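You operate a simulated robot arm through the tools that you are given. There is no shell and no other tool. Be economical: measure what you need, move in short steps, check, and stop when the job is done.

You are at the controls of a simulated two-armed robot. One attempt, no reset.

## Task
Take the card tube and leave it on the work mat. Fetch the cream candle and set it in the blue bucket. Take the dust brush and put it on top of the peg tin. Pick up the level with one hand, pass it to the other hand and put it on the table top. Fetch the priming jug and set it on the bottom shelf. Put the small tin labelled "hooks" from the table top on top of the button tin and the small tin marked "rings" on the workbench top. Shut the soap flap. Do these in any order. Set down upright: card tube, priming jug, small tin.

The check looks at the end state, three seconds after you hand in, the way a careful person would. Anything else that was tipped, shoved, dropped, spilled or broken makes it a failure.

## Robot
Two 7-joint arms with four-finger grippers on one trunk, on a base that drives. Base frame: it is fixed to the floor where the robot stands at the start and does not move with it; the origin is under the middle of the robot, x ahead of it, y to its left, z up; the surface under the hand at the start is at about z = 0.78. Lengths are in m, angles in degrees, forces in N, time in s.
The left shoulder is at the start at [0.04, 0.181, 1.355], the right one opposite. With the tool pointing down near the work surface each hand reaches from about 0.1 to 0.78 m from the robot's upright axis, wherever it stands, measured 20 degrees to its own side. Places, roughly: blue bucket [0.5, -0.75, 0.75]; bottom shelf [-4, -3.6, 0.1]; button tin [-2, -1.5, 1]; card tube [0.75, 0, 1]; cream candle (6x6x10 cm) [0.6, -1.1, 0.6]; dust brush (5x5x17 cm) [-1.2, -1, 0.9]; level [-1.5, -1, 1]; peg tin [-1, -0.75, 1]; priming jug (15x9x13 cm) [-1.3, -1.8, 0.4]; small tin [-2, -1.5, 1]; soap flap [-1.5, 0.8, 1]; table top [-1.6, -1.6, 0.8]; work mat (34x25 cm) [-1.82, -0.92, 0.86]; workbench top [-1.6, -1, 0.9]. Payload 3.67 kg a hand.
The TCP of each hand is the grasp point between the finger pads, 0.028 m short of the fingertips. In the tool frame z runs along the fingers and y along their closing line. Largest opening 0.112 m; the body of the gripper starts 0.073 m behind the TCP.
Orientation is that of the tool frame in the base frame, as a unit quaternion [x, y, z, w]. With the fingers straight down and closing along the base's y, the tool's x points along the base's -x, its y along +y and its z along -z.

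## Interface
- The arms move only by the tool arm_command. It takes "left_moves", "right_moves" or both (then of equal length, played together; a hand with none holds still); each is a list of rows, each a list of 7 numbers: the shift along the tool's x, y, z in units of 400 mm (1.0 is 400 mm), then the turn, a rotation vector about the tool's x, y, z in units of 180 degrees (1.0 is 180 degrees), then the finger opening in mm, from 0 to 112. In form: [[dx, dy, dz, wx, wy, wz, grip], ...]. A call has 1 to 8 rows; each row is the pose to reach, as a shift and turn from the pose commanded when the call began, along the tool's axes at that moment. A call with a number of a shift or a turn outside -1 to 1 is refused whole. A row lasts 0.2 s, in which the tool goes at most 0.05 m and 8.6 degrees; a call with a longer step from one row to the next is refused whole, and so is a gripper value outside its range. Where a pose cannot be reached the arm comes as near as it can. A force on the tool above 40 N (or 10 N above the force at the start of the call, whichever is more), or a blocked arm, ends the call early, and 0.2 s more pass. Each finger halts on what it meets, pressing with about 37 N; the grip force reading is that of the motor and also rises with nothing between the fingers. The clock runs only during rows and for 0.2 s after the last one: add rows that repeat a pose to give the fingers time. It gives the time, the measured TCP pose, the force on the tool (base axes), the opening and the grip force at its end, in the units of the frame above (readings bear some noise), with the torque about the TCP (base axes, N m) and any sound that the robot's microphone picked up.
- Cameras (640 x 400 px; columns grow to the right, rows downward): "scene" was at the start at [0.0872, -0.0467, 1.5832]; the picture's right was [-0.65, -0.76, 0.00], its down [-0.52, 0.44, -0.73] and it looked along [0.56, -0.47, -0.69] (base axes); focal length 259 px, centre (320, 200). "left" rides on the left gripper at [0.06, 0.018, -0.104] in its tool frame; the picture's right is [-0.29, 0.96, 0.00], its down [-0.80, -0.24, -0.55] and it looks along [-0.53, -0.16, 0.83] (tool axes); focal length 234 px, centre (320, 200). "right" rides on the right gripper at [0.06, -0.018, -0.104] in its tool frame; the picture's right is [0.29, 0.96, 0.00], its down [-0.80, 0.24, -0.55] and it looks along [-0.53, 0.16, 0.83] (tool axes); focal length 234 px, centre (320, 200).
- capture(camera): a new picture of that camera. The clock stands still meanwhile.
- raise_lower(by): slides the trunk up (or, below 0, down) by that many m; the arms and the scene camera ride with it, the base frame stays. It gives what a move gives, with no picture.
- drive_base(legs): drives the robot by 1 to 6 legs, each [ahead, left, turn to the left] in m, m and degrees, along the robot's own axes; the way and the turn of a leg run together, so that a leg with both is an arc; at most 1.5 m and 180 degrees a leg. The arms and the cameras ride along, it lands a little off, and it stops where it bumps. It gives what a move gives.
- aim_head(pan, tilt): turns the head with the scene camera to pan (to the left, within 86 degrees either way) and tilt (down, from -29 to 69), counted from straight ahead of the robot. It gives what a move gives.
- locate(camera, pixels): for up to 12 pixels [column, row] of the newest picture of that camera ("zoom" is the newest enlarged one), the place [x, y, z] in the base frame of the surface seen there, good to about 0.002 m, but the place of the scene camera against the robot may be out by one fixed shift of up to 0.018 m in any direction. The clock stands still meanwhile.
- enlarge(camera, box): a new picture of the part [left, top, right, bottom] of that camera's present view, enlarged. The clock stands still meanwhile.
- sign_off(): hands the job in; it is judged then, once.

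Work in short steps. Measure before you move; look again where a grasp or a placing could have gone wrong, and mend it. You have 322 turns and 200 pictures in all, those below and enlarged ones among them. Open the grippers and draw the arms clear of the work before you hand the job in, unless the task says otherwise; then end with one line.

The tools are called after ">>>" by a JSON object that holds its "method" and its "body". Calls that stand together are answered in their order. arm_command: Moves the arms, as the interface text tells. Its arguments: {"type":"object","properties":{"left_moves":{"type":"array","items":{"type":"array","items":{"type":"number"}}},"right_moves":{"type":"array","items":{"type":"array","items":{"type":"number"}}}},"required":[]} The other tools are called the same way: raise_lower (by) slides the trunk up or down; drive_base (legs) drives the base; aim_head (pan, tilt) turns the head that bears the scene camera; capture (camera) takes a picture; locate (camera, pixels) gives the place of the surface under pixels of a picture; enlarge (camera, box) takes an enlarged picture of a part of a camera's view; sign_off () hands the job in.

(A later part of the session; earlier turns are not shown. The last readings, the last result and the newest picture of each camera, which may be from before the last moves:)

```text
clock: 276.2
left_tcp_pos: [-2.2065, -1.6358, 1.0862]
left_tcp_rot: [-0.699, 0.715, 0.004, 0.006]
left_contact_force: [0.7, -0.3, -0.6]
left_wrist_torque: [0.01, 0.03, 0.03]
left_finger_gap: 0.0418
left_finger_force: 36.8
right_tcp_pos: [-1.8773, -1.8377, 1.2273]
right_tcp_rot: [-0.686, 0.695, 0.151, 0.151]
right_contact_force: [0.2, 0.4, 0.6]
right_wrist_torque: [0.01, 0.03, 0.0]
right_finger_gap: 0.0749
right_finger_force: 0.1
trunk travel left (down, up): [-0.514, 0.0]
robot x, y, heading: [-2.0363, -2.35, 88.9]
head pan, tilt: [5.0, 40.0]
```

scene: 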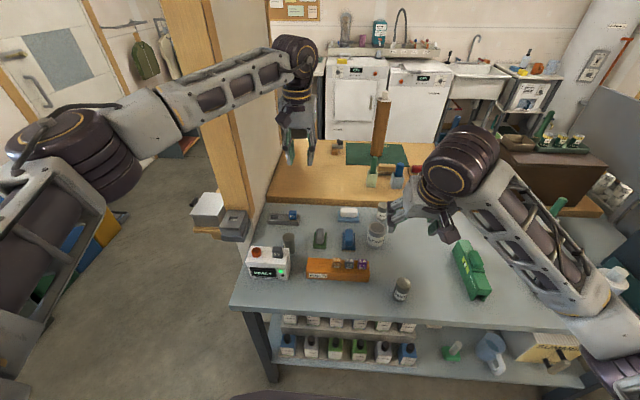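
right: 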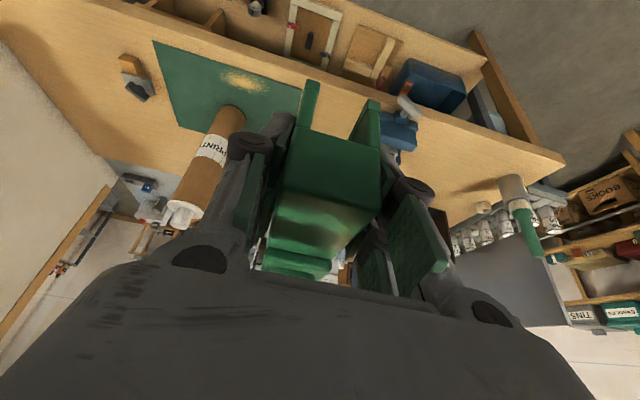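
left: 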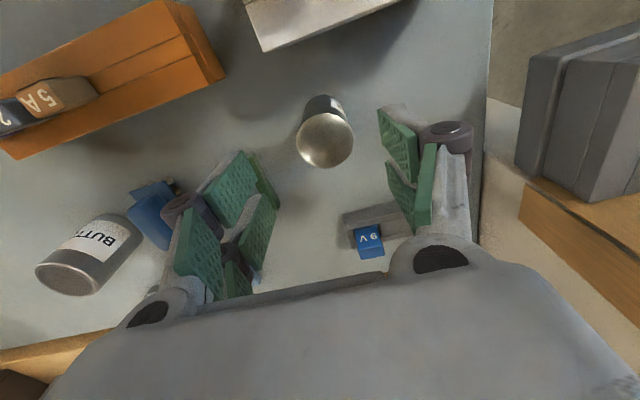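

Tin held (42 mm). Its label faces north, so I rotate the hand inward to show it to the scene camera.

>>> {"method": "arm_command", "body": {"left_moves": [[0, 0, -0.03, 0, 0, -0.0475, 25], [0, 0, -0.06, 0, 0, -0.095, 25], [0, 0, -0.1, 0, 0, -0.1425, 25], [0, 0, -0.1, 0, 0, -0.19, 25], [0, 0, -0.1, 0, 0, -0.2375, 25], [0, 0, -0.1, 0, 0, -0.285, 25], [0, 0, -0.1, 0, 0, -0.3325, 25], [0, 0, -0.1, 0, 0, -0.38, 25]]}}

>>> {"method": "arm_command", "body": {"left_moves": [[0, 0, 0, 0, 0, -0.0475, 25], [0, 0, 0, 0, 0, -0.095, 25], [0, 0, 0, 0, 0, -0.1425, 25], [0, 0, 0, 0, 0, -0.19, 25], [0, 0, 0, 0, 0, -0.2375, 25], [0, 0, 0, 0, 0, -0.285, 25], [0, 0, 0, 0, 0, -0.3325, 25], [0, 0, 0, 0, 0, -0.38, 25]]}}

>>> {"method": "capture", "body": {"camera": "scene"}}

```text
clock: 278.0
left_tcp_pos: [-2.207, -1.6362, 1.1249]
left_tcp_rot: [0.98, -0.198, 0.001, -0.007]
left_contact_force: [0.5, -0.4, -0.9]
left_wrist_torque: [0.0, -0.02, 0.01]
left_finger_gap: 0.0421
left_finger_force: 37.2
right_tcp_pos: [-1.8798, -1.8373, 1.2258]
right_tcp_rot: [-0.686, 0.695, 0.151, 0.151]
right_contact_force: [0.0, 0.4, 1.3]
right_wrist_torque: [0.0, 0.04, -0.04]
right_finger_gap: 0.0749
right_finger_force: 0.0
trunk travel left (down, up): [-0.514, 0.0]
robot x, y, heading: [-2.0419, -2.3519, 89.3]
head pan, tilt: [5.0, 40.0]
```

```text
clock: 279.8
left_tcp_pos: [-2.2071, -1.6364, 1.1256]
left_tcp_rot: [0.922, 0.387, 0.005, -0.005]
left_contact_force: [0.1, 0.7, -1.3]
left_wrist_torque: [0.01, 0.02, 0.02]
left_finger_gap: 0.0418
left_finger_force: 36.7
right_tcp_pos: [-1.8794, -1.838, 1.2265]
right_tcp_rot: [-0.686, 0.696, 0.15, 0.151]
right_contact_force: [-0.4, 0.5, -0.2]
right_wrist_torque: [0.04, -0.01, 0.0]
right_finger_gap: 0.0751
right_finger_force: 0.0
trunk travel left (down, up): [-0.514, 0.0]
robot x, y, heading: [-2.0396, -2.353, 89.3]
head pan, tilt: [5.0, 40.0]
```

```text
79 pictures are left
```

scene: 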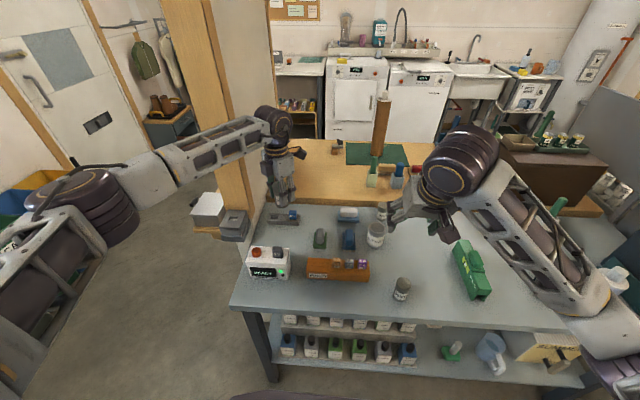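

>>> {"method": "enlarge", "body": {"camera": "scene", "box": [255, 165, 315, 225]}}

```text
6.67 times, centred on (285, 195) of scene
```

zoom: 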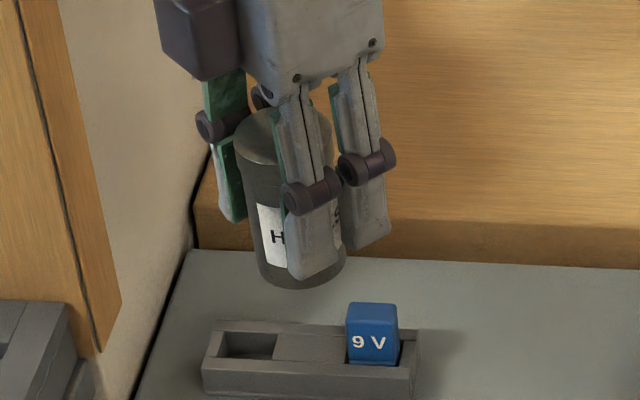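

The label reads H…S: this is HOOKS. I use the right camera to measure the BUTTONS tin.

>>> {"method": "capture", "body": {"camera": "right"}}

```text
77 pictures are left
```

right: 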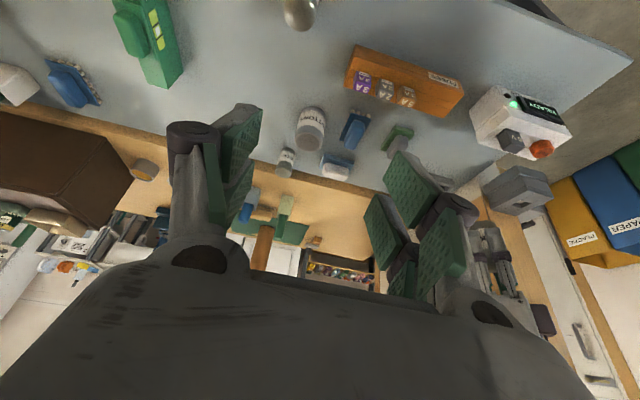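

>>> {"method": "enlarge", "body": {"camera": "right", "box": [270, 90, 350, 190]}}

>>> {"method": "locate", "body": {"camera": "right", "pixels": [[308, 135], [297, 132], [321, 138], [310, 125], [307, 146], [300, 143], [318, 128], [285, 168]]}}

```text
4.00 times, centred on (310, 140) of right
```

zoom: 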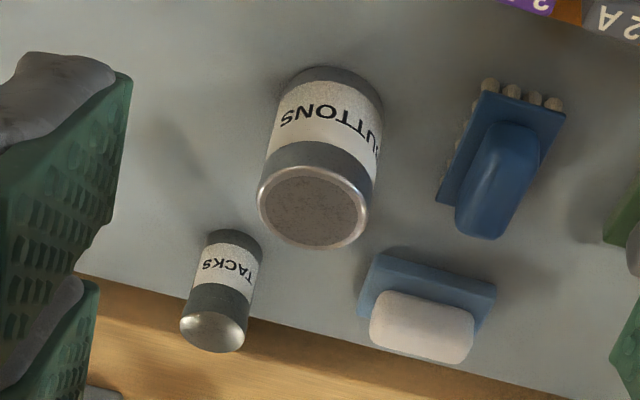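

```text
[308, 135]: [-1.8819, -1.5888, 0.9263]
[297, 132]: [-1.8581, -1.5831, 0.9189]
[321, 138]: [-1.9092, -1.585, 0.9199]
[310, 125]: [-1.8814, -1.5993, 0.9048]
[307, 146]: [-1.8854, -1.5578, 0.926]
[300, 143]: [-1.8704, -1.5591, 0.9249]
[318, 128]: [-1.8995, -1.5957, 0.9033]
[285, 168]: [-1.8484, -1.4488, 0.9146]
```

>>> {"method": "locate", "body": {"camera": "right", "pixels": [[308.3, 141.3], [296, 141], [320.5, 143], [309, 133], [307.5, 149.5]]}}

```text
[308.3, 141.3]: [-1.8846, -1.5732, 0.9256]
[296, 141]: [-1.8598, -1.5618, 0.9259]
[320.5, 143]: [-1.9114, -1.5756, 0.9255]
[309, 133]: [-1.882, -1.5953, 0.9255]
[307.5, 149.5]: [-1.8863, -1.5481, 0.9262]
```

Button tin top centre (-1.8855,-1.572), z 0.926. I drive right 0.25 m to bring HOOKS in front of the left shoulder.

>>> {"method": "drive_base", "body": {"legs": [[0, -0.25, 0]]}}

```text
clock: 281.6
left_tcp_pos: [-1.959, -1.6393, 1.1247]
left_tcp_rot: [0.922, 0.387, 0.005, -0.005]
left_contact_force: [0.2, 0.2, -0.9]
left_wrist_torque: [-0.02, 0.01, -0.02]
left_finger_gap: 0.0416
left_finger_force: 36.7
right_tcp_pos: [-1.6311, -1.8405, 1.2259]
right_tcp_rot: [-0.686, 0.695, 0.151, 0.152]
right_contact_force: [0.5, -0.2, -0.6]
right_wrist_torque: [-0.01, 0.0, 0.0]
right_finger_gap: 0.0748
right_finger_force: 0.0
trunk travel left (down, up): [-0.514, 0.0]
robot x, y, heading: [-1.7922, -2.3581, 89.1]
head pan, tilt: [5.0, 40.0]
```

>>> {"method": "arm_command", "body": {"left_moves": [[0.083, 0.0045, 0, 0, 0, 0, 25], [0.166, 0.009, 0, 0, 0, 0, 25], [0.249, 0.0135, 0, 0, 0, 0, 25], [0.249, 0.0135, 0.1, 0, 0, 0, 25], [0.249, 0.0135, 0.2, 0, 0, 0, 25], [0.249, 0.0135, 0.3, 0, 0, 0, 25], [0.249, 0.0135, 0.34, 0, 0, 0, 25], [0.249, 0.0135, 0.34, 0, 0, 0, 25]]}}

>>> {"method": "capture", "body": {"camera": "scene"}}

>>> {"method": "enlarge", "body": {"camera": "scene", "box": [250, 180, 350, 280]}}

```text
clock: 283.4
left_tcp_pos: [-1.8889, -1.5929, 0.9958]
left_tcp_rot: [0.923, 0.385, 0.005, -0.006]
left_contact_force: [-0.9, 0.4, -1.6]
left_wrist_torque: [0.0, 0.03, 0.03]
left_finger_gap: 0.0416
left_finger_force: 37.1
left hand out of reach, approached as far as the arm can: row 4, 5, 6, 7, 8
right_tcp_pos: [-1.6295, -1.84, 1.2256]
right_tcp_rot: [-0.687, 0.694, 0.151, 0.152]
right_contact_force: [-0.6, -0.6, -1.0]
right_wrist_torque: [-0.01, -0.02, 0.0]
right_finger_gap: 0.0749
right_finger_force: 0.1
trunk travel left (down, up): [-0.514, 0.0]
robot x, y, heading: [-1.7897, -2.3574, 89.0]
head pan, tilt: [5.0, 40.0]
```

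```text
75 pictures are left
```

scene: 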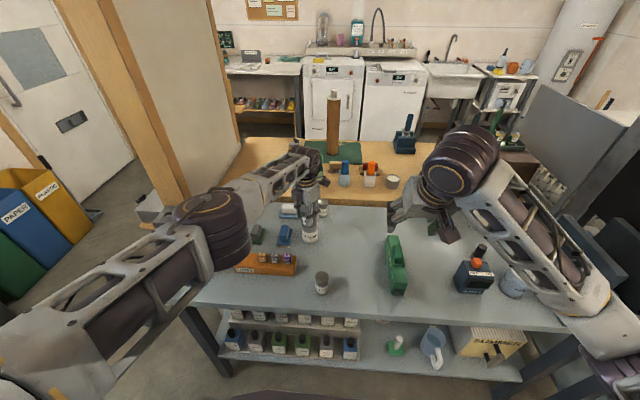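

```text
4.00 times, centred on (300, 230) of scene
```

zoom: 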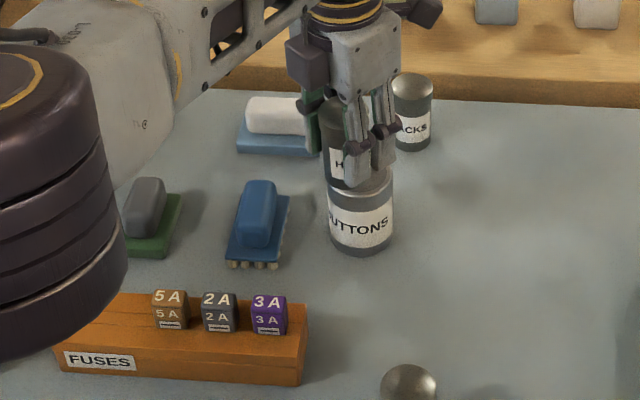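

The arm is at its reach limit 2 cm short. I drive ahead 0.06 m and correct with the arm.

>>> {"method": "drive_base", "body": {"legs": [[0.06, 0, 0]]}}

```text
clock: 284.4
left_tcp_pos: [-1.8866, -1.5392, 1.0012]
left_tcp_rot: [0.922, 0.386, 0.006, -0.008]
left_contact_force: [0.4, -1.1, -0.4]
left_wrist_torque: [0.1, 0.03, 0.01]
left_finger_gap: 0.042
left_finger_force: 36.6
right_tcp_pos: [-1.6282, -1.7903, 1.2301]
right_tcp_rot: [-0.686, 0.694, 0.153, 0.153]
right_contact_force: [0.4, -0.6, 0.3]
right_wrist_torque: [0.09, -0.02, -0.05]
right_finger_gap: 0.0752
right_finger_force: 0.1
trunk travel left (down, up): [-0.514, 0.0]
robot x, y, heading: [-1.7903, -2.2984, 89.2]
head pan, tilt: [5.0, 40.0]
```

>>> {"method": "arm_command", "body": {"left_moves": [[-0.03, 0.03, 0, 0, 0, 0, 25], [-0.057, 0.0595, 0, 0, 0, 0, 25], [-0.057, 0.0595, 0, 0, 0, 0, 25]]}}

>>> {"method": "enlarge", "body": {"camera": "scene", "box": [270, 180, 350, 260]}}

```text
clock: 285.2
left_tcp_pos: [-1.8861, -1.5628, 0.9949]
left_tcp_rot: [0.923, 0.386, 0.004, -0.004]
left_contact_force: [-0.6, 0.4, -1.5]
left_wrist_torque: [-0.02, 0.02, 0.0]
left_finger_gap: 0.0419
left_finger_force: 36.9
right_tcp_pos: [-1.6269, -1.7793, 1.2253]
right_tcp_rot: [-0.686, 0.695, 0.151, 0.15]
right_contact_force: [-0.6, -0.6, 0.2]
right_wrist_torque: [-0.03, 0.0, -0.01]
right_finger_gap: 0.0748
right_finger_force: 0.1
trunk travel left (down, up): [-0.514, 0.0]
robot x, y, heading: [-1.7896, -2.2965, 89.1]
head pan, tilt: [5.0, 40.0]
```

```text
5.00 times, centred on (310, 220) of scene
```

zoom: 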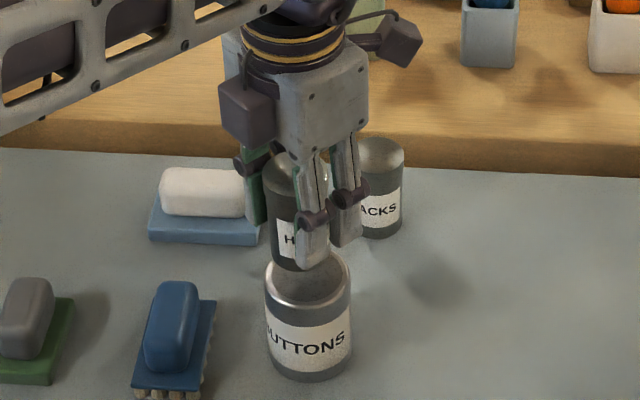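

>>> {"method": "arm_command", "body": {"left_moves": [[-0.0165, 0.0168, 0.0, 0, 0, 0, 25], [-0.0165, 0.0168, 0.03, 0, 0, 0, 25], [-0.0165, 0.0168, 0.05, 0, 0, 0, 25], [-0.0165, 0.0168, 0.05, 0, 0, 0, 25]]}}

>>> {"method": "arm_command", "body": {"left_moves": [[0, 0, 0.005, 0, 0, 0, 25], [0, 0, 0.0075, 0, 0, 0, 25]]}}

```text
clock: 286.2
left_tcp_pos: [-1.8856, -1.5758, 0.977]
left_tcp_rot: [0.922, 0.386, 0.005, -0.006]
left_contact_force: [-0.3, 0.7, -1.5]
left_wrist_torque: [0.02, 0.02, -0.03]
left_finger_gap: 0.042
left_finger_force: 37.1
right_tcp_pos: [-1.6282, -1.7836, 1.2282]
right_tcp_rot: [-0.686, 0.696, 0.151, 0.152]
right_contact_force: [-1.0, 0.2, 0.6]
right_wrist_torque: [-0.01, 0.01, 0.0]
right_finger_gap: 0.0749
right_finger_force: 0.1
trunk travel left (down, up): [-0.514, 0.0]
robot x, y, heading: [-1.7913, -2.2961, 89.3]
head pan, tilt: [5.0, 40.0]
```

```text
clock: 286.8
left_tcp_pos: [-1.886, -1.5755, 0.9741]
left_tcp_rot: [0.922, 0.386, 0.005, -0.007]
left_contact_force: [0.2, 0.0, -0.5]
left_wrist_torque: [0.05, -0.01, 0.0]
left_finger_gap: 0.0416
left_finger_force: 36.6
right_tcp_pos: [-1.6292, -1.7835, 1.2264]
right_tcp_rot: [-0.686, 0.696, 0.151, 0.152]
right_contact_force: [-0.5, -0.2, 0.2]
right_wrist_torque: [0.0, -0.02, -0.01]
right_finger_gap: 0.0749
right_finger_force: 0.0
trunk travel left (down, up): [-0.514, 0.0]
robot x, y, heading: [-1.7911, -2.2943, 88.9]
head pan, tilt: [5.0, 40.0]
```

>>> {"method": "arm_command", "body": {"left_moves": [[0, 0, 0.005, 0, 0, 0, 25], [0, 0, 0.0075, 0, 0, 0, 25]]}}

>>> {"method": "arm_command", "body": {"left_moves": [[0, 0, 0.003, 0, 0, 0, 25], [0, 0, 0.005, 0, 0, 0, 25]]}}

```text
clock: 287.4
left_tcp_pos: [-1.8858, -1.5756, 0.9717]
left_tcp_rot: [0.922, 0.387, 0.006, -0.008]
left_contact_force: [-1.0, 0.3, 9.2]
left_wrist_torque: [-0.22, 0.15, -0.05]
left_finger_gap: 0.0416
left_finger_force: 36.4
right_tcp_pos: [-1.629, -1.7828, 1.2274]
right_tcp_rot: [-0.686, 0.696, 0.15, 0.151]
right_contact_force: [0.2, -0.1, -0.6]
right_wrist_torque: [0.01, -0.01, 0.0]
right_finger_gap: 0.0749
right_finger_force: 0.0
trunk travel left (down, up): [-0.514, 0.0]
robot x, y, heading: [-1.7898, -2.2965, 89.1]
head pan, tilt: [5.0, 40.0]
```

```text
clock: 288.0
left_tcp_pos: [-1.8863, -1.5768, 0.971]
left_tcp_rot: [0.922, 0.387, 0.006, -0.008]
left_contact_force: [-2.0, 1.3, 25.6]
left_wrist_torque: [-0.39, 0.46, -0.04]
left_finger_gap: 0.042
left_finger_force: 37.1
right_tcp_pos: [-1.6281, -1.7855, 1.2275]
right_tcp_rot: [-0.686, 0.695, 0.151, 0.152]
right_contact_force: [0.0, 0.6, -0.1]
right_wrist_torque: [0.03, 0.01, 0.01]
right_finger_gap: 0.0749
right_finger_force: 0.0
trunk travel left (down, up): [-0.514, 0.0]
robot x, y, heading: [-1.7885, -2.2965, 89.0]
head pan, tilt: [5.0, 40.0]
```

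Contact at z 0.971 as expected. I ease off, open and rise straight up.

>>> {"method": "arm_command", "body": {"left_moves": [[0, 0, -0.004, 0, 0, 0, 25], [0, 0, -0.004, 0, 0, 0, 50], [0, 0, -0.004, 0, 0, 0, 70], [0, 0, -0.004, 0, 0, 0, 70], [0, 0, -0.1, 0, 0, 0, 70], [0, 0, -0.2, 0, 0, 0, 70], [0, 0, -0.3, 0, 0, 0, 70], [0, 0, -0.4, 0, 0, 0, 70]]}}

>>> {"method": "capture", "body": {"camera": "scene"}}

>>> {"method": "enlarge", "body": {"camera": "scene", "box": [270, 180, 350, 260]}}

```text
clock: 289.8
left_tcp_pos: [-1.8875, -1.579, 1.128]
left_tcp_rot: [0.923, 0.386, 0.005, -0.005]
left_contact_force: [-0.7, -0.5, -0.1]
left_wrist_torque: [0.01, -0.01, 0.02]
left_finger_gap: 0.07
left_finger_force: 0.1
right_tcp_pos: [-1.6293, -1.7837, 1.2266]
right_tcp_rot: [-0.686, 0.695, 0.151, 0.152]
right_contact_force: [-1.2, 0.1, 0.4]
right_wrist_torque: [-0.01, -0.01, -0.01]
right_finger_gap: 0.0751
right_finger_force: 0.0
trunk travel left (down, up): [-0.514, 0.0]
robot x, y, heading: [-1.789, -2.299, 89.3]
head pan, tilt: [5.0, 40.0]
```

```text
72 pictures are left
```

scene: 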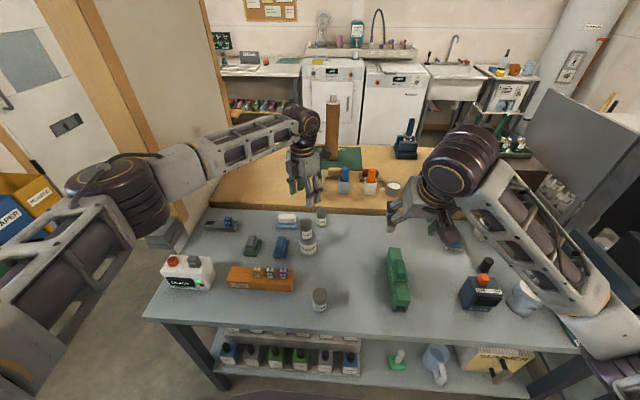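

```text
5.00 times, centred on (310, 220) of scene
```

zoom: 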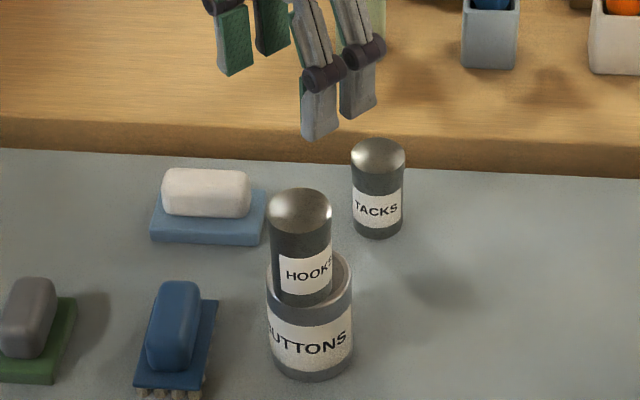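

HOOKS stands on BUTTONS. Next the jug: I raise the left hand and rotate it back to natural, then move the base to view the jug below the table.

>>> {"method": "arm_command", "body": {"left_moves": [[0, 0, -0.1, 0, 0, 0.0475, 70], [0, 0, -0.2, 0, 0, 0.095, 70], [0, 0, -0.3, 0, 0, 0.1425, 70], [0, 0, -0.4, 0, 0, 0.19, 70], [0, 0, -0.4, 0, 0, 0.2375, 70], [0, 0, -0.4, 0, 0, 0.285, 70], [0, 0, -0.4, 0, 0, 0.3325, 70], [0, 0, -0.4, 0, 0, 0.38, 70]]}}

>>> {"method": "arm_command", "body": {"left_moves": [[0, 0, 0, 0, 0, 0.0475, 70], [0, 0, 0, 0, 0, 0.095, 70], [0, 0, 0, 0, 0, 0.1425, 70], [0, 0, 0, 0, 0, 0.19, 70], [0, 0, 0, 0, 0, 0.2375, 70], [0, 0, 0, 0, 0, 0.285, 70], [0, 0, 0, 0, 0, 0.3325, 70], [0, 0, 0, 0, 0, 0.38, 70]]}}

>>> {"method": "drive_base", "body": {"legs": [[-0.2, 0, 0], [0, -0.3, 0]]}}

>>> {"method": "aim_head", "body": {"pan": -15, "tilt": 45}}

>>> {"method": "capture", "body": {"camera": "scene"}}

```text
clock: 291.6
left_tcp_pos: [-1.8881, -1.5796, 1.2876]
left_tcp_rot: [0.98, -0.2, 0.001, -0.008]
left_contact_force: [0.2, -0.4, 0.0]
left_wrist_torque: [-0.01, 0.02, 0.0]
left_finger_gap: 0.07
left_finger_force: 0.0
right_tcp_pos: [-1.6281, -1.7837, 1.2264]
right_tcp_rot: [-0.686, 0.695, 0.151, 0.151]
right_contact_force: [-0.1, 0.7, -0.2]
right_wrist_torque: [-0.02, 0.01, 0.02]
right_finger_gap: 0.0749
right_finger_force: 0.1
trunk travel left (down, up): [-0.514, 0.0]
robot x, y, heading: [-1.7897, -2.2957, 89.1]
head pan, tilt: [5.0, 40.0]
```

```text
clock: 293.4
left_tcp_pos: [-1.8881, -1.5798, 1.2886]
left_tcp_rot: [-0.698, 0.716, 0.005, 0.007]
left_contact_force: [-0.7, -0.9, 0.3]
left_wrist_torque: [0.02, -0.02, -0.03]
left_finger_gap: 0.0699
left_finger_force: 0.0
right_tcp_pos: [-1.6279, -1.7842, 1.2272]
right_tcp_rot: [-0.685, 0.696, 0.151, 0.152]
right_contact_force: [-0.1, -0.6, 0.7]
right_wrist_torque: [0.01, 0.0, -0.01]
right_finger_gap: 0.0751
right_finger_force: 0.0
trunk travel left (down, up): [-0.514, 0.0]
robot x, y, heading: [-1.7851, -2.2963, 89.1]
head pan, tilt: [5.0, 40.0]
```

```text
clock: 296.7
left_tcp_pos: [-1.5965, -1.783, 1.2879]
left_tcp_rot: [-0.699, 0.715, 0.003, 0.006]
left_contact_force: [0.0, -1.8, 0.3]
left_wrist_torque: [0.0, -0.03, -0.01]
left_finger_gap: 0.07
left_finger_force: 0.0
right_tcp_pos: [-1.3384, -1.9854, 1.2282]
right_tcp_rot: [-0.687, 0.695, 0.151, 0.151]
right_contact_force: [0.1, 0.6, 0.5]
right_wrist_torque: [-0.05, 0.0, -0.03]
right_finger_gap: 0.0752
right_finger_force: 0.1
trunk travel left (down, up): [-0.514, 0.0]
robot x, y, heading: [-1.5031, -2.5008, 89.2]
head pan, tilt: [5.0, 40.0]
```

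```text
clock: 297.5
left_tcp_pos: [-1.5951, -1.7839, 1.2882]
left_tcp_rot: [-0.699, 0.715, 0.004, 0.006]
left_contact_force: [-0.2, -0.2, 0.1]
left_wrist_torque: [0.0, 0.0, -0.03]
left_finger_gap: 0.0701
left_finger_force: 0.0
right_tcp_pos: [-1.3352, -1.9853, 1.2262]
right_tcp_rot: [-0.686, 0.695, 0.151, 0.151]
right_contact_force: [-0.4, -0.6, -0.4]
right_wrist_torque: [-0.02, 0.03, 0.0]
right_finger_gap: 0.075
right_finger_force: 0.0
trunk travel left (down, up): [-0.514, 0.0]
robot x, y, heading: [-1.4989, -2.4988, 89.6]
head pan, tilt: [-15.0, 45.0]
```

```text
70 pictures are left
```

scene: 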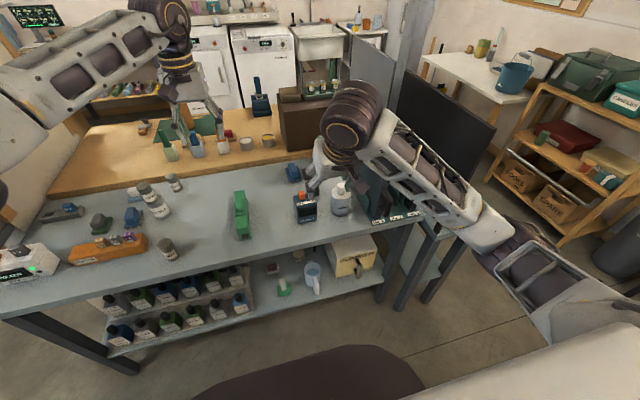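

>>> {"method": "enlarge", "body": {"camera": "scene", "box": [250, 230, 400, 330]}}

```text
4.00 times, centred on (325, 280) of scene
```

zoom: 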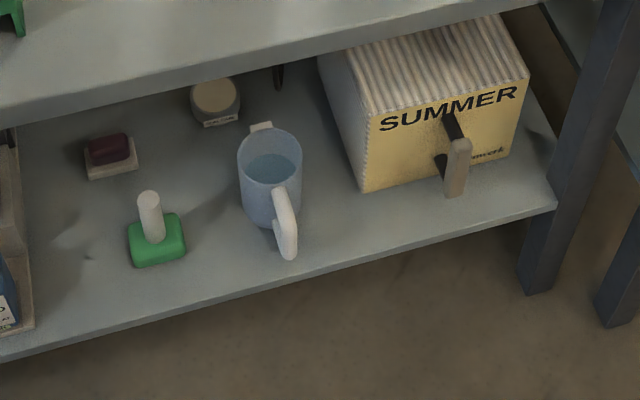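

The jug holds water and its handle points toward me. I measure body, handle, and shelf with the zoom.

>>> {"method": "locate", "body": {"camera": "zoom", "pixels": [[240, 155], [300, 160], [270, 131], [265, 185], [268, 170], [283, 195], [290, 225], [290, 252], [260, 220], [220, 260], [262, 126], [160, 240]]}}

```text
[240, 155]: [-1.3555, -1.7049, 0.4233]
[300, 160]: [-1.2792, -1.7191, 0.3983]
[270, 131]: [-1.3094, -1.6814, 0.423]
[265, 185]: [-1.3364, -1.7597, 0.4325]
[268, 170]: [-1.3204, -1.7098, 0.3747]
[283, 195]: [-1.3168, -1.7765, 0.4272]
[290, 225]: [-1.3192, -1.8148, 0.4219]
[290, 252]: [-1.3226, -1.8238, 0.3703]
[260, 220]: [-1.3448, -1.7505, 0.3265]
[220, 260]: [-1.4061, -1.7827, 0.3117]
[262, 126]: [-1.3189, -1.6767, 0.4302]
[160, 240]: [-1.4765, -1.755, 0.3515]
```

Jug: centre ≈(-1.318,-1.72), handle straight toward -y, shelf z≈0.30, rim ≈0.42. I tuck the left hand back off the table so the trunk can go down.

>>> {"method": "arm_command", "body": {"left_moves": [[0.105, 0.047, -0.016, 0, 0, 0, 70], [0.21, 0.094, -0.03, 0, 0, 0, 70], [0.314, 0.14, -0.047, 0, 0, 0, 70], [0.42, 0.1875, -0.0625, 0, 0, 0, 70], [0.523, 0.234, -0.078, 0, 0, 0, 70], [0.628, 0.28, -0.094, 0, 0, 0, 70], [0.733, 0.328, -0.11, 0, 0, 0, 70], [0.8375, 0.375, -0.125, 0, 0, 0, 70]]}}

>>> {"method": "locate", "body": {"camera": "zoom", "pixels": [[362, 190], [345, 150], [455, 185], [40, 100], [185, 255], [300, 290], [550, 205]]}}

```text
clock: 299.3
left_tcp_pos: [-1.755, -2.1172, 1.333]
left_tcp_rot: [-0.698, 0.716, 0.003, 0.008]
left_contact_force: [0.1, -0.1, 0.3]
left_wrist_torque: [0.03, -0.02, 0.0]
left_finger_gap: 0.07
left_finger_force: 0.1
right_tcp_pos: [-1.3369, -1.9877, 1.2275]
right_tcp_rot: [-0.687, 0.694, 0.152, 0.152]
right_contact_force: [-1.5, -0.7, 0.3]
right_wrist_torque: [0.01, -0.01, 0.04]
right_finger_gap: 0.075
right_finger_force: 0.1
trunk travel left (down, up): [-0.514, 0.0]
robot x, y, heading: [-1.4994, -2.4952, 89.2]
head pan, tilt: [-15.0, 45.0]
```

```text
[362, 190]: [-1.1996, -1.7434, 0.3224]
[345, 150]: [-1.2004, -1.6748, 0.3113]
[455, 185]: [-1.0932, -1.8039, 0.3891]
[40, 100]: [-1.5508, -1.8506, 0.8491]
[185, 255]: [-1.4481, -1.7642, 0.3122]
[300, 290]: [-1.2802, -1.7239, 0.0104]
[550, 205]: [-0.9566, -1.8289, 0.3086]
```

Clearances are fine (box edge x -1.20). I lower the trunk 0.4 m.

>>> {"method": "raise_lower", "body": {"by": -0.4}}

>>> {"method": "capture", "body": {"camera": "right"}}

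```text
clock: 303.1
left_tcp_pos: [-1.753, -2.1138, 0.9339]
left_tcp_rot: [-0.699, 0.715, 0.004, 0.006]
left_contact_force: [-0.3, -0.4, -0.6]
left_wrist_torque: [-0.02, -0.04, 0.0]
left_finger_gap: 0.0701
left_finger_force: 0.1
right_tcp_pos: [-1.3363, -1.9865, 0.8275]
right_tcp_rot: [-0.686, 0.695, 0.151, 0.152]
right_contact_force: [-0.2, 0.3, 0.3]
right_wrist_torque: [-0.01, 0.01, -0.03]
right_finger_gap: 0.0751
right_finger_force: 0.0
trunk travel left (down, up): [-0.114, 0.4]
robot x, y, heading: [-1.4995, -2.4966, 89.4]
head pan, tilt: [-15.0, 45.0]
```

```text
68 pictures are left
```

right: 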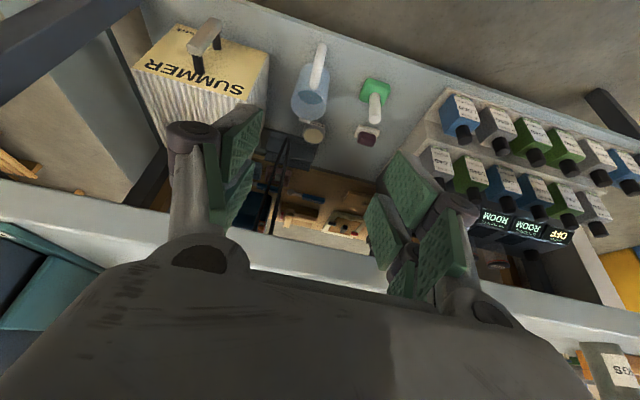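

>>> {"method": "enlarge", "body": {"camera": "right", "box": [270, 30, 360, 150]}}

>>> {"method": "locate", "body": {"camera": "right", "pixels": [[294, 100], [327, 102], [310, 118], [308, 90], [318, 80], [320, 65], [322, 45], [310, 105], [345, 110]]}}

```text
3.33 times, centred on (315, 90) of right
```

zoom: 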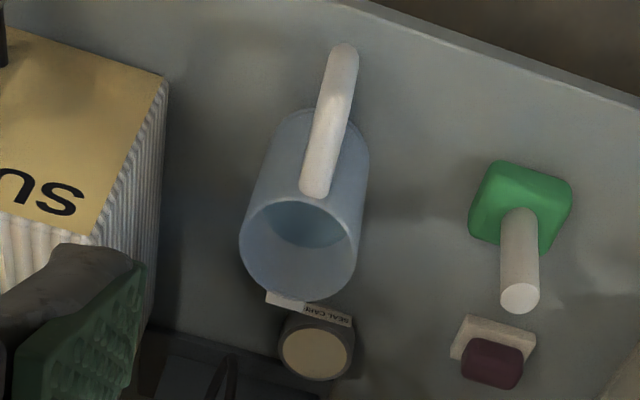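

```text
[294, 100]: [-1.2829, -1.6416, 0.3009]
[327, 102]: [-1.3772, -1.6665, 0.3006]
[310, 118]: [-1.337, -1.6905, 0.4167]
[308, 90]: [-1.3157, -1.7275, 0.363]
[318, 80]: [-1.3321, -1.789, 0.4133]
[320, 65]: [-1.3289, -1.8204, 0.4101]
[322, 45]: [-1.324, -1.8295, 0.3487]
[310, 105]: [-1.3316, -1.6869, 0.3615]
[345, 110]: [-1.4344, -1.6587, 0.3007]
```

>>> {"method": "locate", "body": {"camera": "right", "pixels": [[292.5, 104], [325.5, 103], [308, 118.5], [300, 95], [303, 117], [318, 116], [316, 86], [295, 97], [324, 97]]}}

```text
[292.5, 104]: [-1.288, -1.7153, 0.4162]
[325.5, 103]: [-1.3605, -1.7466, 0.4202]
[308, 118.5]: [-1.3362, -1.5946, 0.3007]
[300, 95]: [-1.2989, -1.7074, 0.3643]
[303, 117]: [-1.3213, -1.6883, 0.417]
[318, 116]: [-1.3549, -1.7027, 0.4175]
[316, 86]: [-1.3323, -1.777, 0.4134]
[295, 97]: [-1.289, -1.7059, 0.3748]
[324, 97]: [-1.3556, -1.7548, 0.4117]
```

Accurate jug centre (-1.327,-1.727), rim z 0.419, handle top 0.413, shelf 0.301. I lower the trunk a further 0.1, then tilt to 40° and move to the pre-grasp.

>>> {"method": "raise_lower", "body": {"by": -0.1}}

>>> {"method": "arm_command", "body": {"right_moves": [[-0.02, -0.004, 0.09, 0, -0.017, 0, 95], [-0.04, -0.008, 0.18, 0, -0.034, 0, 110], [-0.06, -0.012, 0.27, 0, -0.05, 0, 110], [-0.08, -0.016, 0.36, 0, -0.067, 0, 110], [-0.1, -0.02, 0.45, 0, -0.0833, 0, 110], [-0.112, -0.02, 0.53, 0, -0.0833, 0, 110], [-0.112, -0.02, 0.53, 0, -0.0833, 0, 110]]}}

>>> {"method": "capture", "body": {"camera": "right"}}

```text
clock: 304.5
left_tcp_pos: [-1.7536, -2.1149, 0.8344]
left_tcp_rot: [-0.699, 0.715, 0.005, 0.006]
left_contact_force: [-0.4, 0.2, -0.6]
left_wrist_torque: [0.03, -0.01, -0.03]
left_finger_gap: 0.07
left_finger_force: 0.0
right_tcp_pos: [-1.3359, -1.9863, 0.7279]
right_tcp_rot: [-0.686, 0.696, 0.15, 0.152]
right_contact_force: [0.0, 0.2, 0.2]
right_wrist_torque: [0.02, 0.0, -0.03]
right_finger_gap: 0.0751
right_finger_force: 0.1
trunk travel left (down, up): [-0.014, 0.5]
robot x, y, heading: [-1.4963, -2.501, 89.2]
head pan, tilt: [-15.0, 45.0]
```

```text
clock: 306.1
left_tcp_pos: [-1.753, -2.1148, 0.8339]
left_tcp_rot: [-0.699, 0.715, 0.004, 0.006]
left_contact_force: [0.2, -0.7, 0.7]
left_wrist_torque: [0.0, 0.0, 0.02]
left_finger_gap: 0.0699
left_finger_force: 0.1
right_tcp_pos: [-1.3256, -1.8563, 0.5526]
right_tcp_rot: [-0.66, 0.67, 0.239, 0.242]
right_contact_force: [0.1, -0.5, 0.0]
right_wrist_torque: [0.0, 0.01, 0.02]
right_finger_gap: 0.1098
right_finger_force: 0.0
trunk travel left (down, up): [-0.014, 0.5]
robot x, y, heading: [-1.4957, -2.5003, 89.2]
head pan, tilt: [-15.0, 45.0]
```

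```text
66 pictures are left
```

right: 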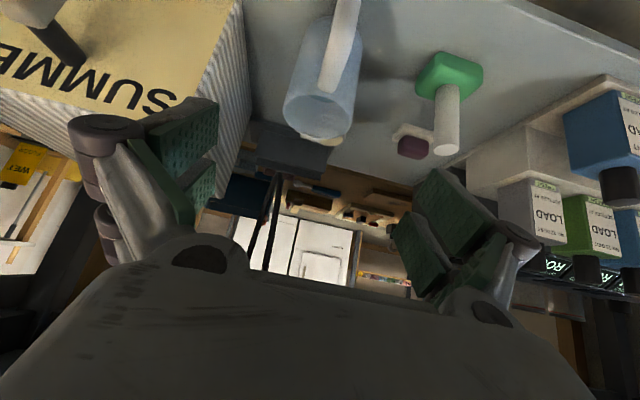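

>>> {"method": "locate", "body": {"camera": "right", "pixels": [[287, 105], [351, 103], [318, 133], [300, 128], [340, 126], [330, 80], [338, 50], [345, 10], [345, 70], [305, 70]]}}

```text
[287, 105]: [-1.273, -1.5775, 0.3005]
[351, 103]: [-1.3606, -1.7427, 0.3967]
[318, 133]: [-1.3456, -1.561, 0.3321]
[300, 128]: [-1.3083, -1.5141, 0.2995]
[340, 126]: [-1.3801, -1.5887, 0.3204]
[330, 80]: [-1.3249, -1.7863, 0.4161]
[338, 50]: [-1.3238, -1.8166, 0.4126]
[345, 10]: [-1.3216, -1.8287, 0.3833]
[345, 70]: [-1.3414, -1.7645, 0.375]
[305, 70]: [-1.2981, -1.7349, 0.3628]
```

The jug lies centred (x≈-1.326). I advance 0.19 m along the fingers in modest steps.

>>> {"method": "arm_command", "body": {"right_moves": [[0, 0.003, 0.09, 0, 0, 0, 112], [0, 0.003, 0.18, 0, 0, 0, 112], [0, 0.003, 0.26, 0, 0, 0, 112], [0, 0.003, 0.33, 0, 0, 0, 112]]}}

>>> {"method": "capture", "body": {"camera": "right"}}

```text
clock: 307.1
left_tcp_pos: [-1.7541, -2.1148, 0.8336]
left_tcp_rot: [-0.699, 0.715, 0.003, 0.006]
left_contact_force: [-0.7, -0.1, -0.2]
left_wrist_torque: [0.01, 0.03, -0.02]
left_finger_gap: 0.0701
left_finger_force: 0.1
right_tcp_pos: [-1.3263, -1.7725, 0.4514]
right_tcp_rot: [-0.661, 0.67, 0.238, 0.24]
right_contact_force: [-0.2, -0.1, -0.8]
right_wrist_torque: [-0.02, 0.01, -0.01]
right_finger_gap: 0.1119
right_finger_force: 0.0
trunk travel left (down, up): [-0.014, 0.5]
robot x, y, heading: [-1.4972, -2.5026, 89.4]
head pan, tilt: [-15.0, 45.0]
```

```text
65 pictures are left
```

right: 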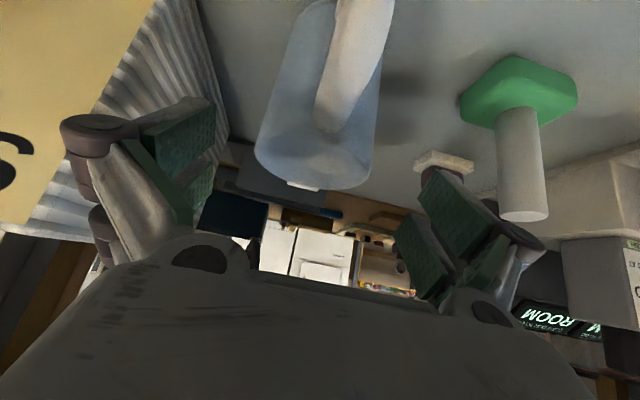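

Good alignment. I go 0.05 m further (keeping the wrist camera above the handle) and close gently.

>>> {"method": "arm_command", "body": {"right_moves": [[0, 0.0, 0.05, 0, 0, 0, 112], [0, 0.0, 0.1, 0, 0, 0, 112], [0, 0.0, 0.125, 0, 0, 0, 112], [0, 0.0, 0.125, 0, 0, 0, 90], [0, 0.0, 0.125, 0, 0, 0, 70], [0, 0.0, 0.125, 0, 0, 0, 65], [0, 0.0, 0.125, 0, 0, 0, 65]]}}

>>> {"method": "capture", "body": {"camera": "right"}}

```text
clock: 308.7
left_tcp_pos: [-1.7533, -2.1149, 0.8351]
left_tcp_rot: [-0.699, 0.715, 0.003, 0.006]
left_contact_force: [0.3, -0.4, 0.5]
left_wrist_torque: [-0.01, 0.0, 0.0]
left_finger_gap: 0.0699
left_finger_force: 0.0
right_tcp_pos: [-1.3261, -1.7398, 0.4156]
right_tcp_rot: [-0.661, 0.669, 0.24, 0.241]
right_contact_force: [1.1, 0.9, 3.4]
right_wrist_torque: [0.18, -0.34, -0.03]
right_finger_gap: 0.0822
right_finger_force: 37.4
trunk travel left (down, up): [-0.014, 0.5]
robot x, y, heading: [-1.4976, -2.4978, 89.3]
head pan, tilt: [-15.0, 45.0]
```

```text
64 pictures are left
```

right: 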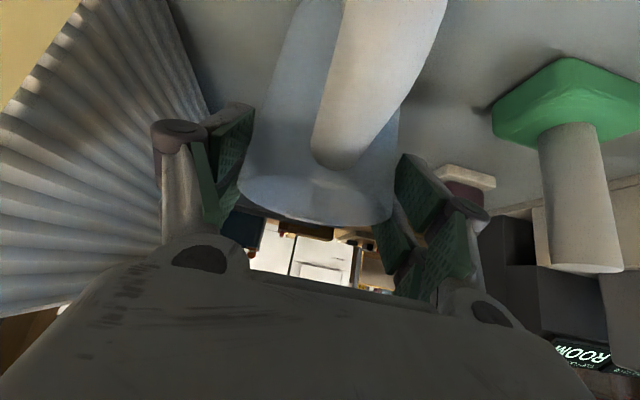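

Gripped at 82 mm. I lift 3 cm slowly and look for slip or tilt.

>>> {"method": "arm_command", "body": {"right_moves": [[-0.016, 0, -0.019, 0, 0, 0, 60], [-0.032, 0, -0.038, 0, 0, 0, 60], [-0.048, 0, -0.0575, 0, 0, 0, 60], [-0.048, 0, -0.0575, 0, 0, 0, 60]]}}

>>> {"method": "capture", "body": {"camera": "right"}}

>>> {"method": "enlarge", "body": {"camera": "scene", "box": [240, 180, 420, 320]}}

```text
clock: 309.7
left_tcp_pos: [-1.7557, -2.1137, 0.8338]
left_tcp_rot: [-0.699, 0.715, 0.003, 0.007]
left_contact_force: [0.1, 0.6, -0.4]
left_wrist_torque: [0.0, 0.01, -0.04]
left_finger_gap: 0.07
left_finger_force: 0.1
right_tcp_pos: [-1.3264, -1.7405, 0.4436]
right_tcp_rot: [-0.662, 0.669, 0.239, 0.24]
right_contact_force: [0.1, -0.7, -2.9]
right_wrist_torque: [0.06, -0.03, -0.01]
right_finger_gap: 0.0822
right_finger_force: 37.1
trunk travel left (down, up): [-0.014, 0.5]
robot x, y, heading: [-1.4959, -2.5002, 89.0]
head pan, tilt: [-15.0, 45.0]
```

```text
63 pictures are left
```

right: 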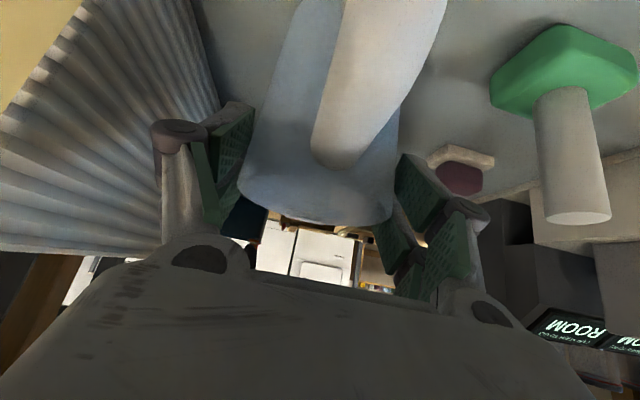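

```text
2.86 times, centred on (330, 250) of scene
```

zoom: 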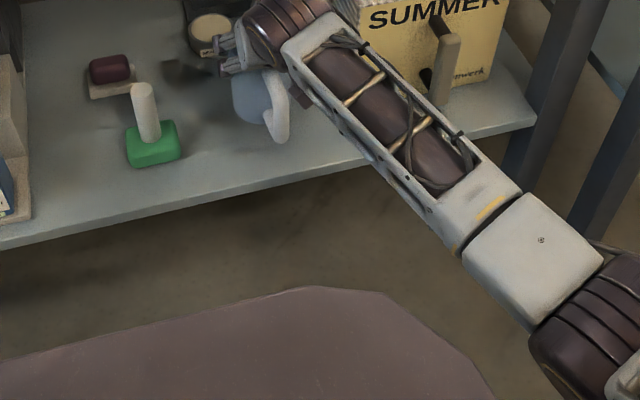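

The jug is level in the grip. I draw it out by driving the base straight back 0.35 m.

>>> {"method": "drive_base", "body": {"legs": [[-0.35, 0, 0]]}}

>>> {"method": "raise_lower", "body": {"by": 0.25}}

>>> {"method": "capture", "body": {"camera": "scene"}}

```text
clock: 312.0
left_tcp_pos: [-1.7589, -2.4664, 0.8341]
left_tcp_rot: [-0.697, 0.717, 0.003, 0.007]
left_contact_force: [0.3, 0.7, -0.4]
left_wrist_torque: [0.01, 0.01, -0.02]
left_finger_gap: 0.0701
left_finger_force: 0.1
right_tcp_pos: [-1.3306, -2.0935, 0.4442]
right_tcp_rot: [-0.659, 0.671, 0.239, 0.241]
right_contact_force: [0.2, -0.3, -4.0]
right_wrist_torque: [0.08, 0.01, -0.03]
right_finger_gap: 0.0824
right_finger_force: 37.4
trunk travel left (down, up): [-0.014, 0.5]
robot x, y, heading: [-1.5032, -2.8505, 88.8]
head pan, tilt: [-15.0, 45.0]
```

```text
clock: 314.6
left_tcp_pos: [-1.7586, -2.4652, 1.0835]
left_tcp_rot: [-0.698, 0.716, 0.003, 0.006]
left_contact_force: [0.0, -0.2, -0.4]
left_wrist_torque: [0.0, 0.01, 0.01]
left_finger_gap: 0.0699
left_finger_force: 0.2
right_tcp_pos: [-1.3316, -2.0932, 0.6934]
right_tcp_rot: [-0.66, 0.67, 0.238, 0.24]
right_contact_force: [0.0, -0.2, -4.4]
right_wrist_torque: [0.01, 0.03, -0.01]
right_finger_gap: 0.0822
right_finger_force: 37.2
trunk travel left (down, up): [-0.264, 0.25]
robot x, y, heading: [-1.5003, -2.8511, 89.1]
head pan, tilt: [-15.0, 45.0]
```

```text
61 pictures are left
```

scene: 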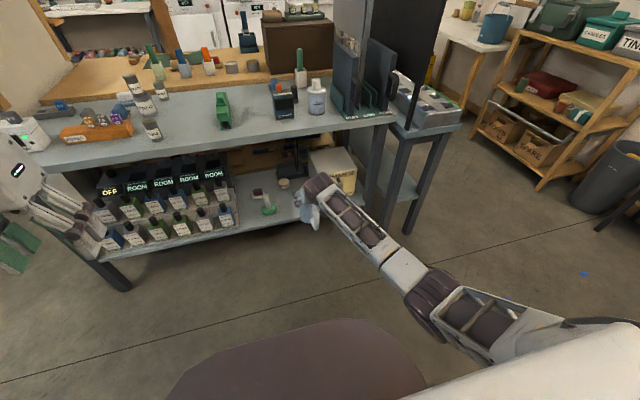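

The jug is out and upright. I turn left to face west and look at the shelf area near (-4,-3.6).

>>> {"method": "drive_base", "body": {"legs": [[0, 0, 45], [0, 0, 45]]}}

>>> {"method": "aim_head", "body": {"pan": 15, "tilt": 20}}

>>> {"method": "capture", "body": {"camera": "scene"}}

```text
clock: 319.5
left_tcp_pos: [-1.8874, -3.1078, 1.0839]
left_tcp_rot: [1.0, -0.01, -0.007, -0.004]
left_contact_force: [0.6, 0.6, -0.2]
left_wrist_torque: [0.01, 0.02, -0.02]
left_finger_gap: 0.07
left_finger_force: 0.1
right_tcp_pos: [-2.2619, -2.6844, 0.6937]
right_tcp_rot: [0.941, -0.004, -0.338, 0.0]
right_contact_force: [0.3, 0.2, -3.8]
right_wrist_torque: [0.03, -0.01, -0.04]
right_finger_gap: 0.0824
right_finger_force: 37.1
trunk travel left (down, up): [-0.264, 0.25]
robot x, y, heading: [-1.5037, -2.8536, 179.3]
head pan, tilt: [-15.0, 45.0]
```

```text
clock: 320.5
left_tcp_pos: [-1.8867, -3.109, 1.0846]
left_tcp_rot: [1.0, -0.009, -0.007, -0.002]
left_contact_force: [-1.0, 0.4, -0.3]
left_wrist_torque: [0.03, -0.02, -0.01]
left_finger_gap: 0.07
left_finger_force: 0.1
right_tcp_pos: [-2.2611, -2.6834, 0.6929]
right_tcp_rot: [0.941, -0.004, -0.339, 0.0]
right_contact_force: [-1.2, -0.1, -4.5]
right_wrist_torque: [-0.03, 0.04, 0.02]
right_finger_gap: 0.0822
right_finger_force: 37.0
trunk travel left (down, up): [-0.264, 0.25]
robot x, y, heading: [-1.5022, -2.854, 179.3]
head pan, tilt: [15.0, 20.0]
```

```text
60 pictures are left
```

scene: 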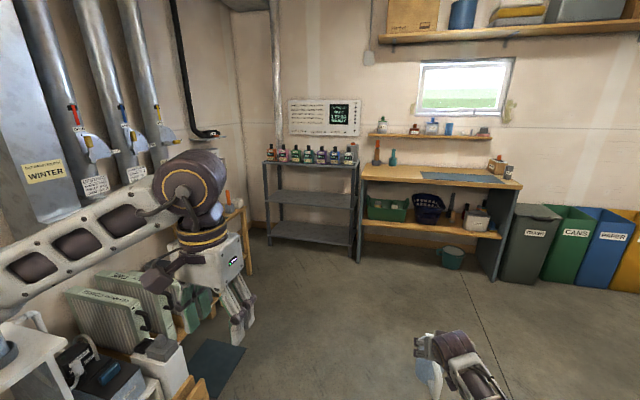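

>>> {"method": "locate", "body": {"camera": "scene", "pixels": [[285, 235], [312, 232], [340, 240], [312, 245], [312, 198], [312, 206], [310, 165], [272, 240], [350, 250], [245, 260], [452, 255], [312, 225]]}}

>>> {"method": "enlarge", "body": {"camera": "scene", "box": [230, 130, 390, 270]}}

```text
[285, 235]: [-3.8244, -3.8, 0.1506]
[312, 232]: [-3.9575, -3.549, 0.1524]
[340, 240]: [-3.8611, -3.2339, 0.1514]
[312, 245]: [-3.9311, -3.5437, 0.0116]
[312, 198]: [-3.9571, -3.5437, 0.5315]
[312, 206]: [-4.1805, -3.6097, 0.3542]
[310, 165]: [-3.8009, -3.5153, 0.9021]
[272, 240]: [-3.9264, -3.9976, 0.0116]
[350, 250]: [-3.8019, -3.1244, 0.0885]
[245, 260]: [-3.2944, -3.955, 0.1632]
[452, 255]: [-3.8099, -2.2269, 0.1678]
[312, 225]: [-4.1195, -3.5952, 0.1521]
```

```text
2.86 times, centred on (310, 200) of scene
```

zoom: 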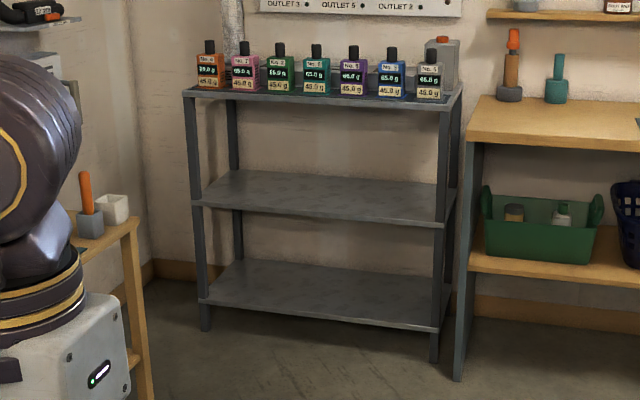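

Bottom shelf surface z≈0.142 (x -3.80 to -4.2, y -3.95 to -3.12), empty; the next shelf is at 0.53. I check the wooden stool on the left for clearance.

>>> {"method": "locate", "body": {"camera": "scene", "pixels": [[260, 205], [268, 203], [250, 210], [245, 240], [262, 245], [225, 355], [215, 300], [240, 205]]}}

```text
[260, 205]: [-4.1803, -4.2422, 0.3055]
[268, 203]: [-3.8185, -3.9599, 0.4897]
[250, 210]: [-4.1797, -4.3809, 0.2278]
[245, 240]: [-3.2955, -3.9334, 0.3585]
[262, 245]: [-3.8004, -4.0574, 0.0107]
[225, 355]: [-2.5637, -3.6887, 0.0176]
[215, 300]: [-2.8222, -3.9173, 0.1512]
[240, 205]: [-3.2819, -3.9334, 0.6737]
```

Stool leg at (-3.29,-3.93), so I keep the robot around y≈-3.4 and place the jug near the shelf's right end. First I raise the left hand, then drive west.

>>> {"method": "arm_command", "body": {"left_moves": [[-0.02, -0.02, -0.1, 0, 0, 0, 70], [-0.05, -0.05, -0.2, 0, 0, 0, 70], [-0.08, -0.08, -0.3, 0, 0, 0, 70], [-0.11, -0.11, -0.4, 0, 0, 0, 70], [-0.14, -0.14, -0.5, 0, 0, 0, 70], [-0.16, -0.16, -0.6, 0, 0, 0, 70]]}}

>>> {"method": "drive_base", "body": {"legs": [[1.4, 0, 0]]}}

>>> {"method": "aim_head", "body": {"pan": 20, "tilt": 35}}

>>> {"method": "capture", "body": {"camera": "scene"}}

```text
clock: 321.9
left_tcp_pos: [-1.9457, -3.0448, 1.3257]
left_tcp_rot: [1.0, -0.01, -0.006, -0.002]
left_contact_force: [1.0, 1.0, 0.3]
left_wrist_torque: [-0.01, 0.0, 0.01]
left_finger_gap: 0.07
left_finger_force: 0.1
right_tcp_pos: [-2.2615, -2.6824, 0.6934]
right_tcp_rot: [0.941, -0.004, -0.34, 0.001]
right_contact_force: [0.1, -0.6, -3.1]
right_wrist_torque: [0.01, 0.04, 0.03]
right_finger_gap: 0.0825
right_finger_force: 37.3
trunk travel left (down, up): [-0.264, 0.25]
robot x, y, heading: [-1.505, -2.848, 179.3]
head pan, tilt: [15.0, 20.0]
```

```text
clock: 329.1
left_tcp_pos: [-3.3596, -3.0297, 1.3245]
left_tcp_rot: [1.0, -0.01, -0.006, -0.002]
left_contact_force: [0.6, -0.7, 0.0]
left_wrist_torque: [-0.01, 0.0, -0.01]
left_finger_gap: 0.0701
left_finger_force: 0.0
right_tcp_pos: [-3.6759, -2.6692, 0.6928]
right_tcp_rot: [0.941, -0.005, -0.339, -0.001]
right_contact_force: [0.4, 0.0, -3.7]
right_wrist_torque: [-0.02, 0.03, -0.04]
right_finger_gap: 0.0823
right_finger_force: 36.9
trunk travel left (down, up): [-0.264, 0.25]
robot x, y, heading: [-2.9166, -2.8374, 179.4]
head pan, tilt: [15.0, 20.0]
```

```text
clock: 329.9
left_tcp_pos: [-3.3582, -3.0302, 1.3246]
left_tcp_rot: [1.0, -0.01, -0.007, -0.002]
left_contact_force: [-0.9, -0.3, -0.1]
left_wrist_torque: [-0.02, 0.0, -0.02]
left_finger_gap: 0.0697
left_finger_force: 0.1
right_tcp_pos: [-3.6774, -2.6694, 0.6936]
right_tcp_rot: [0.941, -0.005, -0.339, 0.0]
right_contact_force: [-0.3, 0.4, -3.4]
right_wrist_torque: [0.0, 0.03, -0.01]
right_finger_gap: 0.0826
right_finger_force: 36.2
trunk travel left (down, up): [-0.264, 0.25]
robot x, y, heading: [-2.9121, -2.8368, 179.7]
head pan, tilt: [20.0, 35.0]
```

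```text
58 pictures are left
```

scene: 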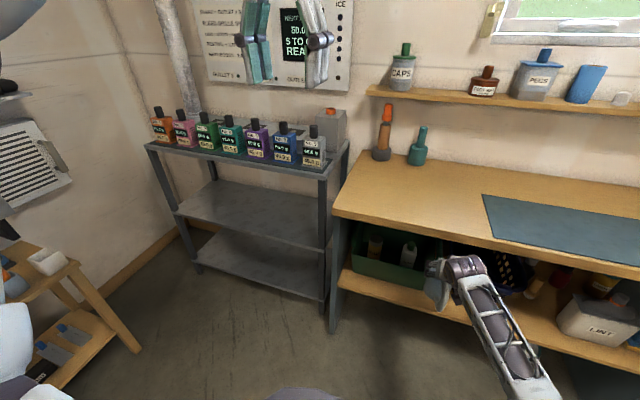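

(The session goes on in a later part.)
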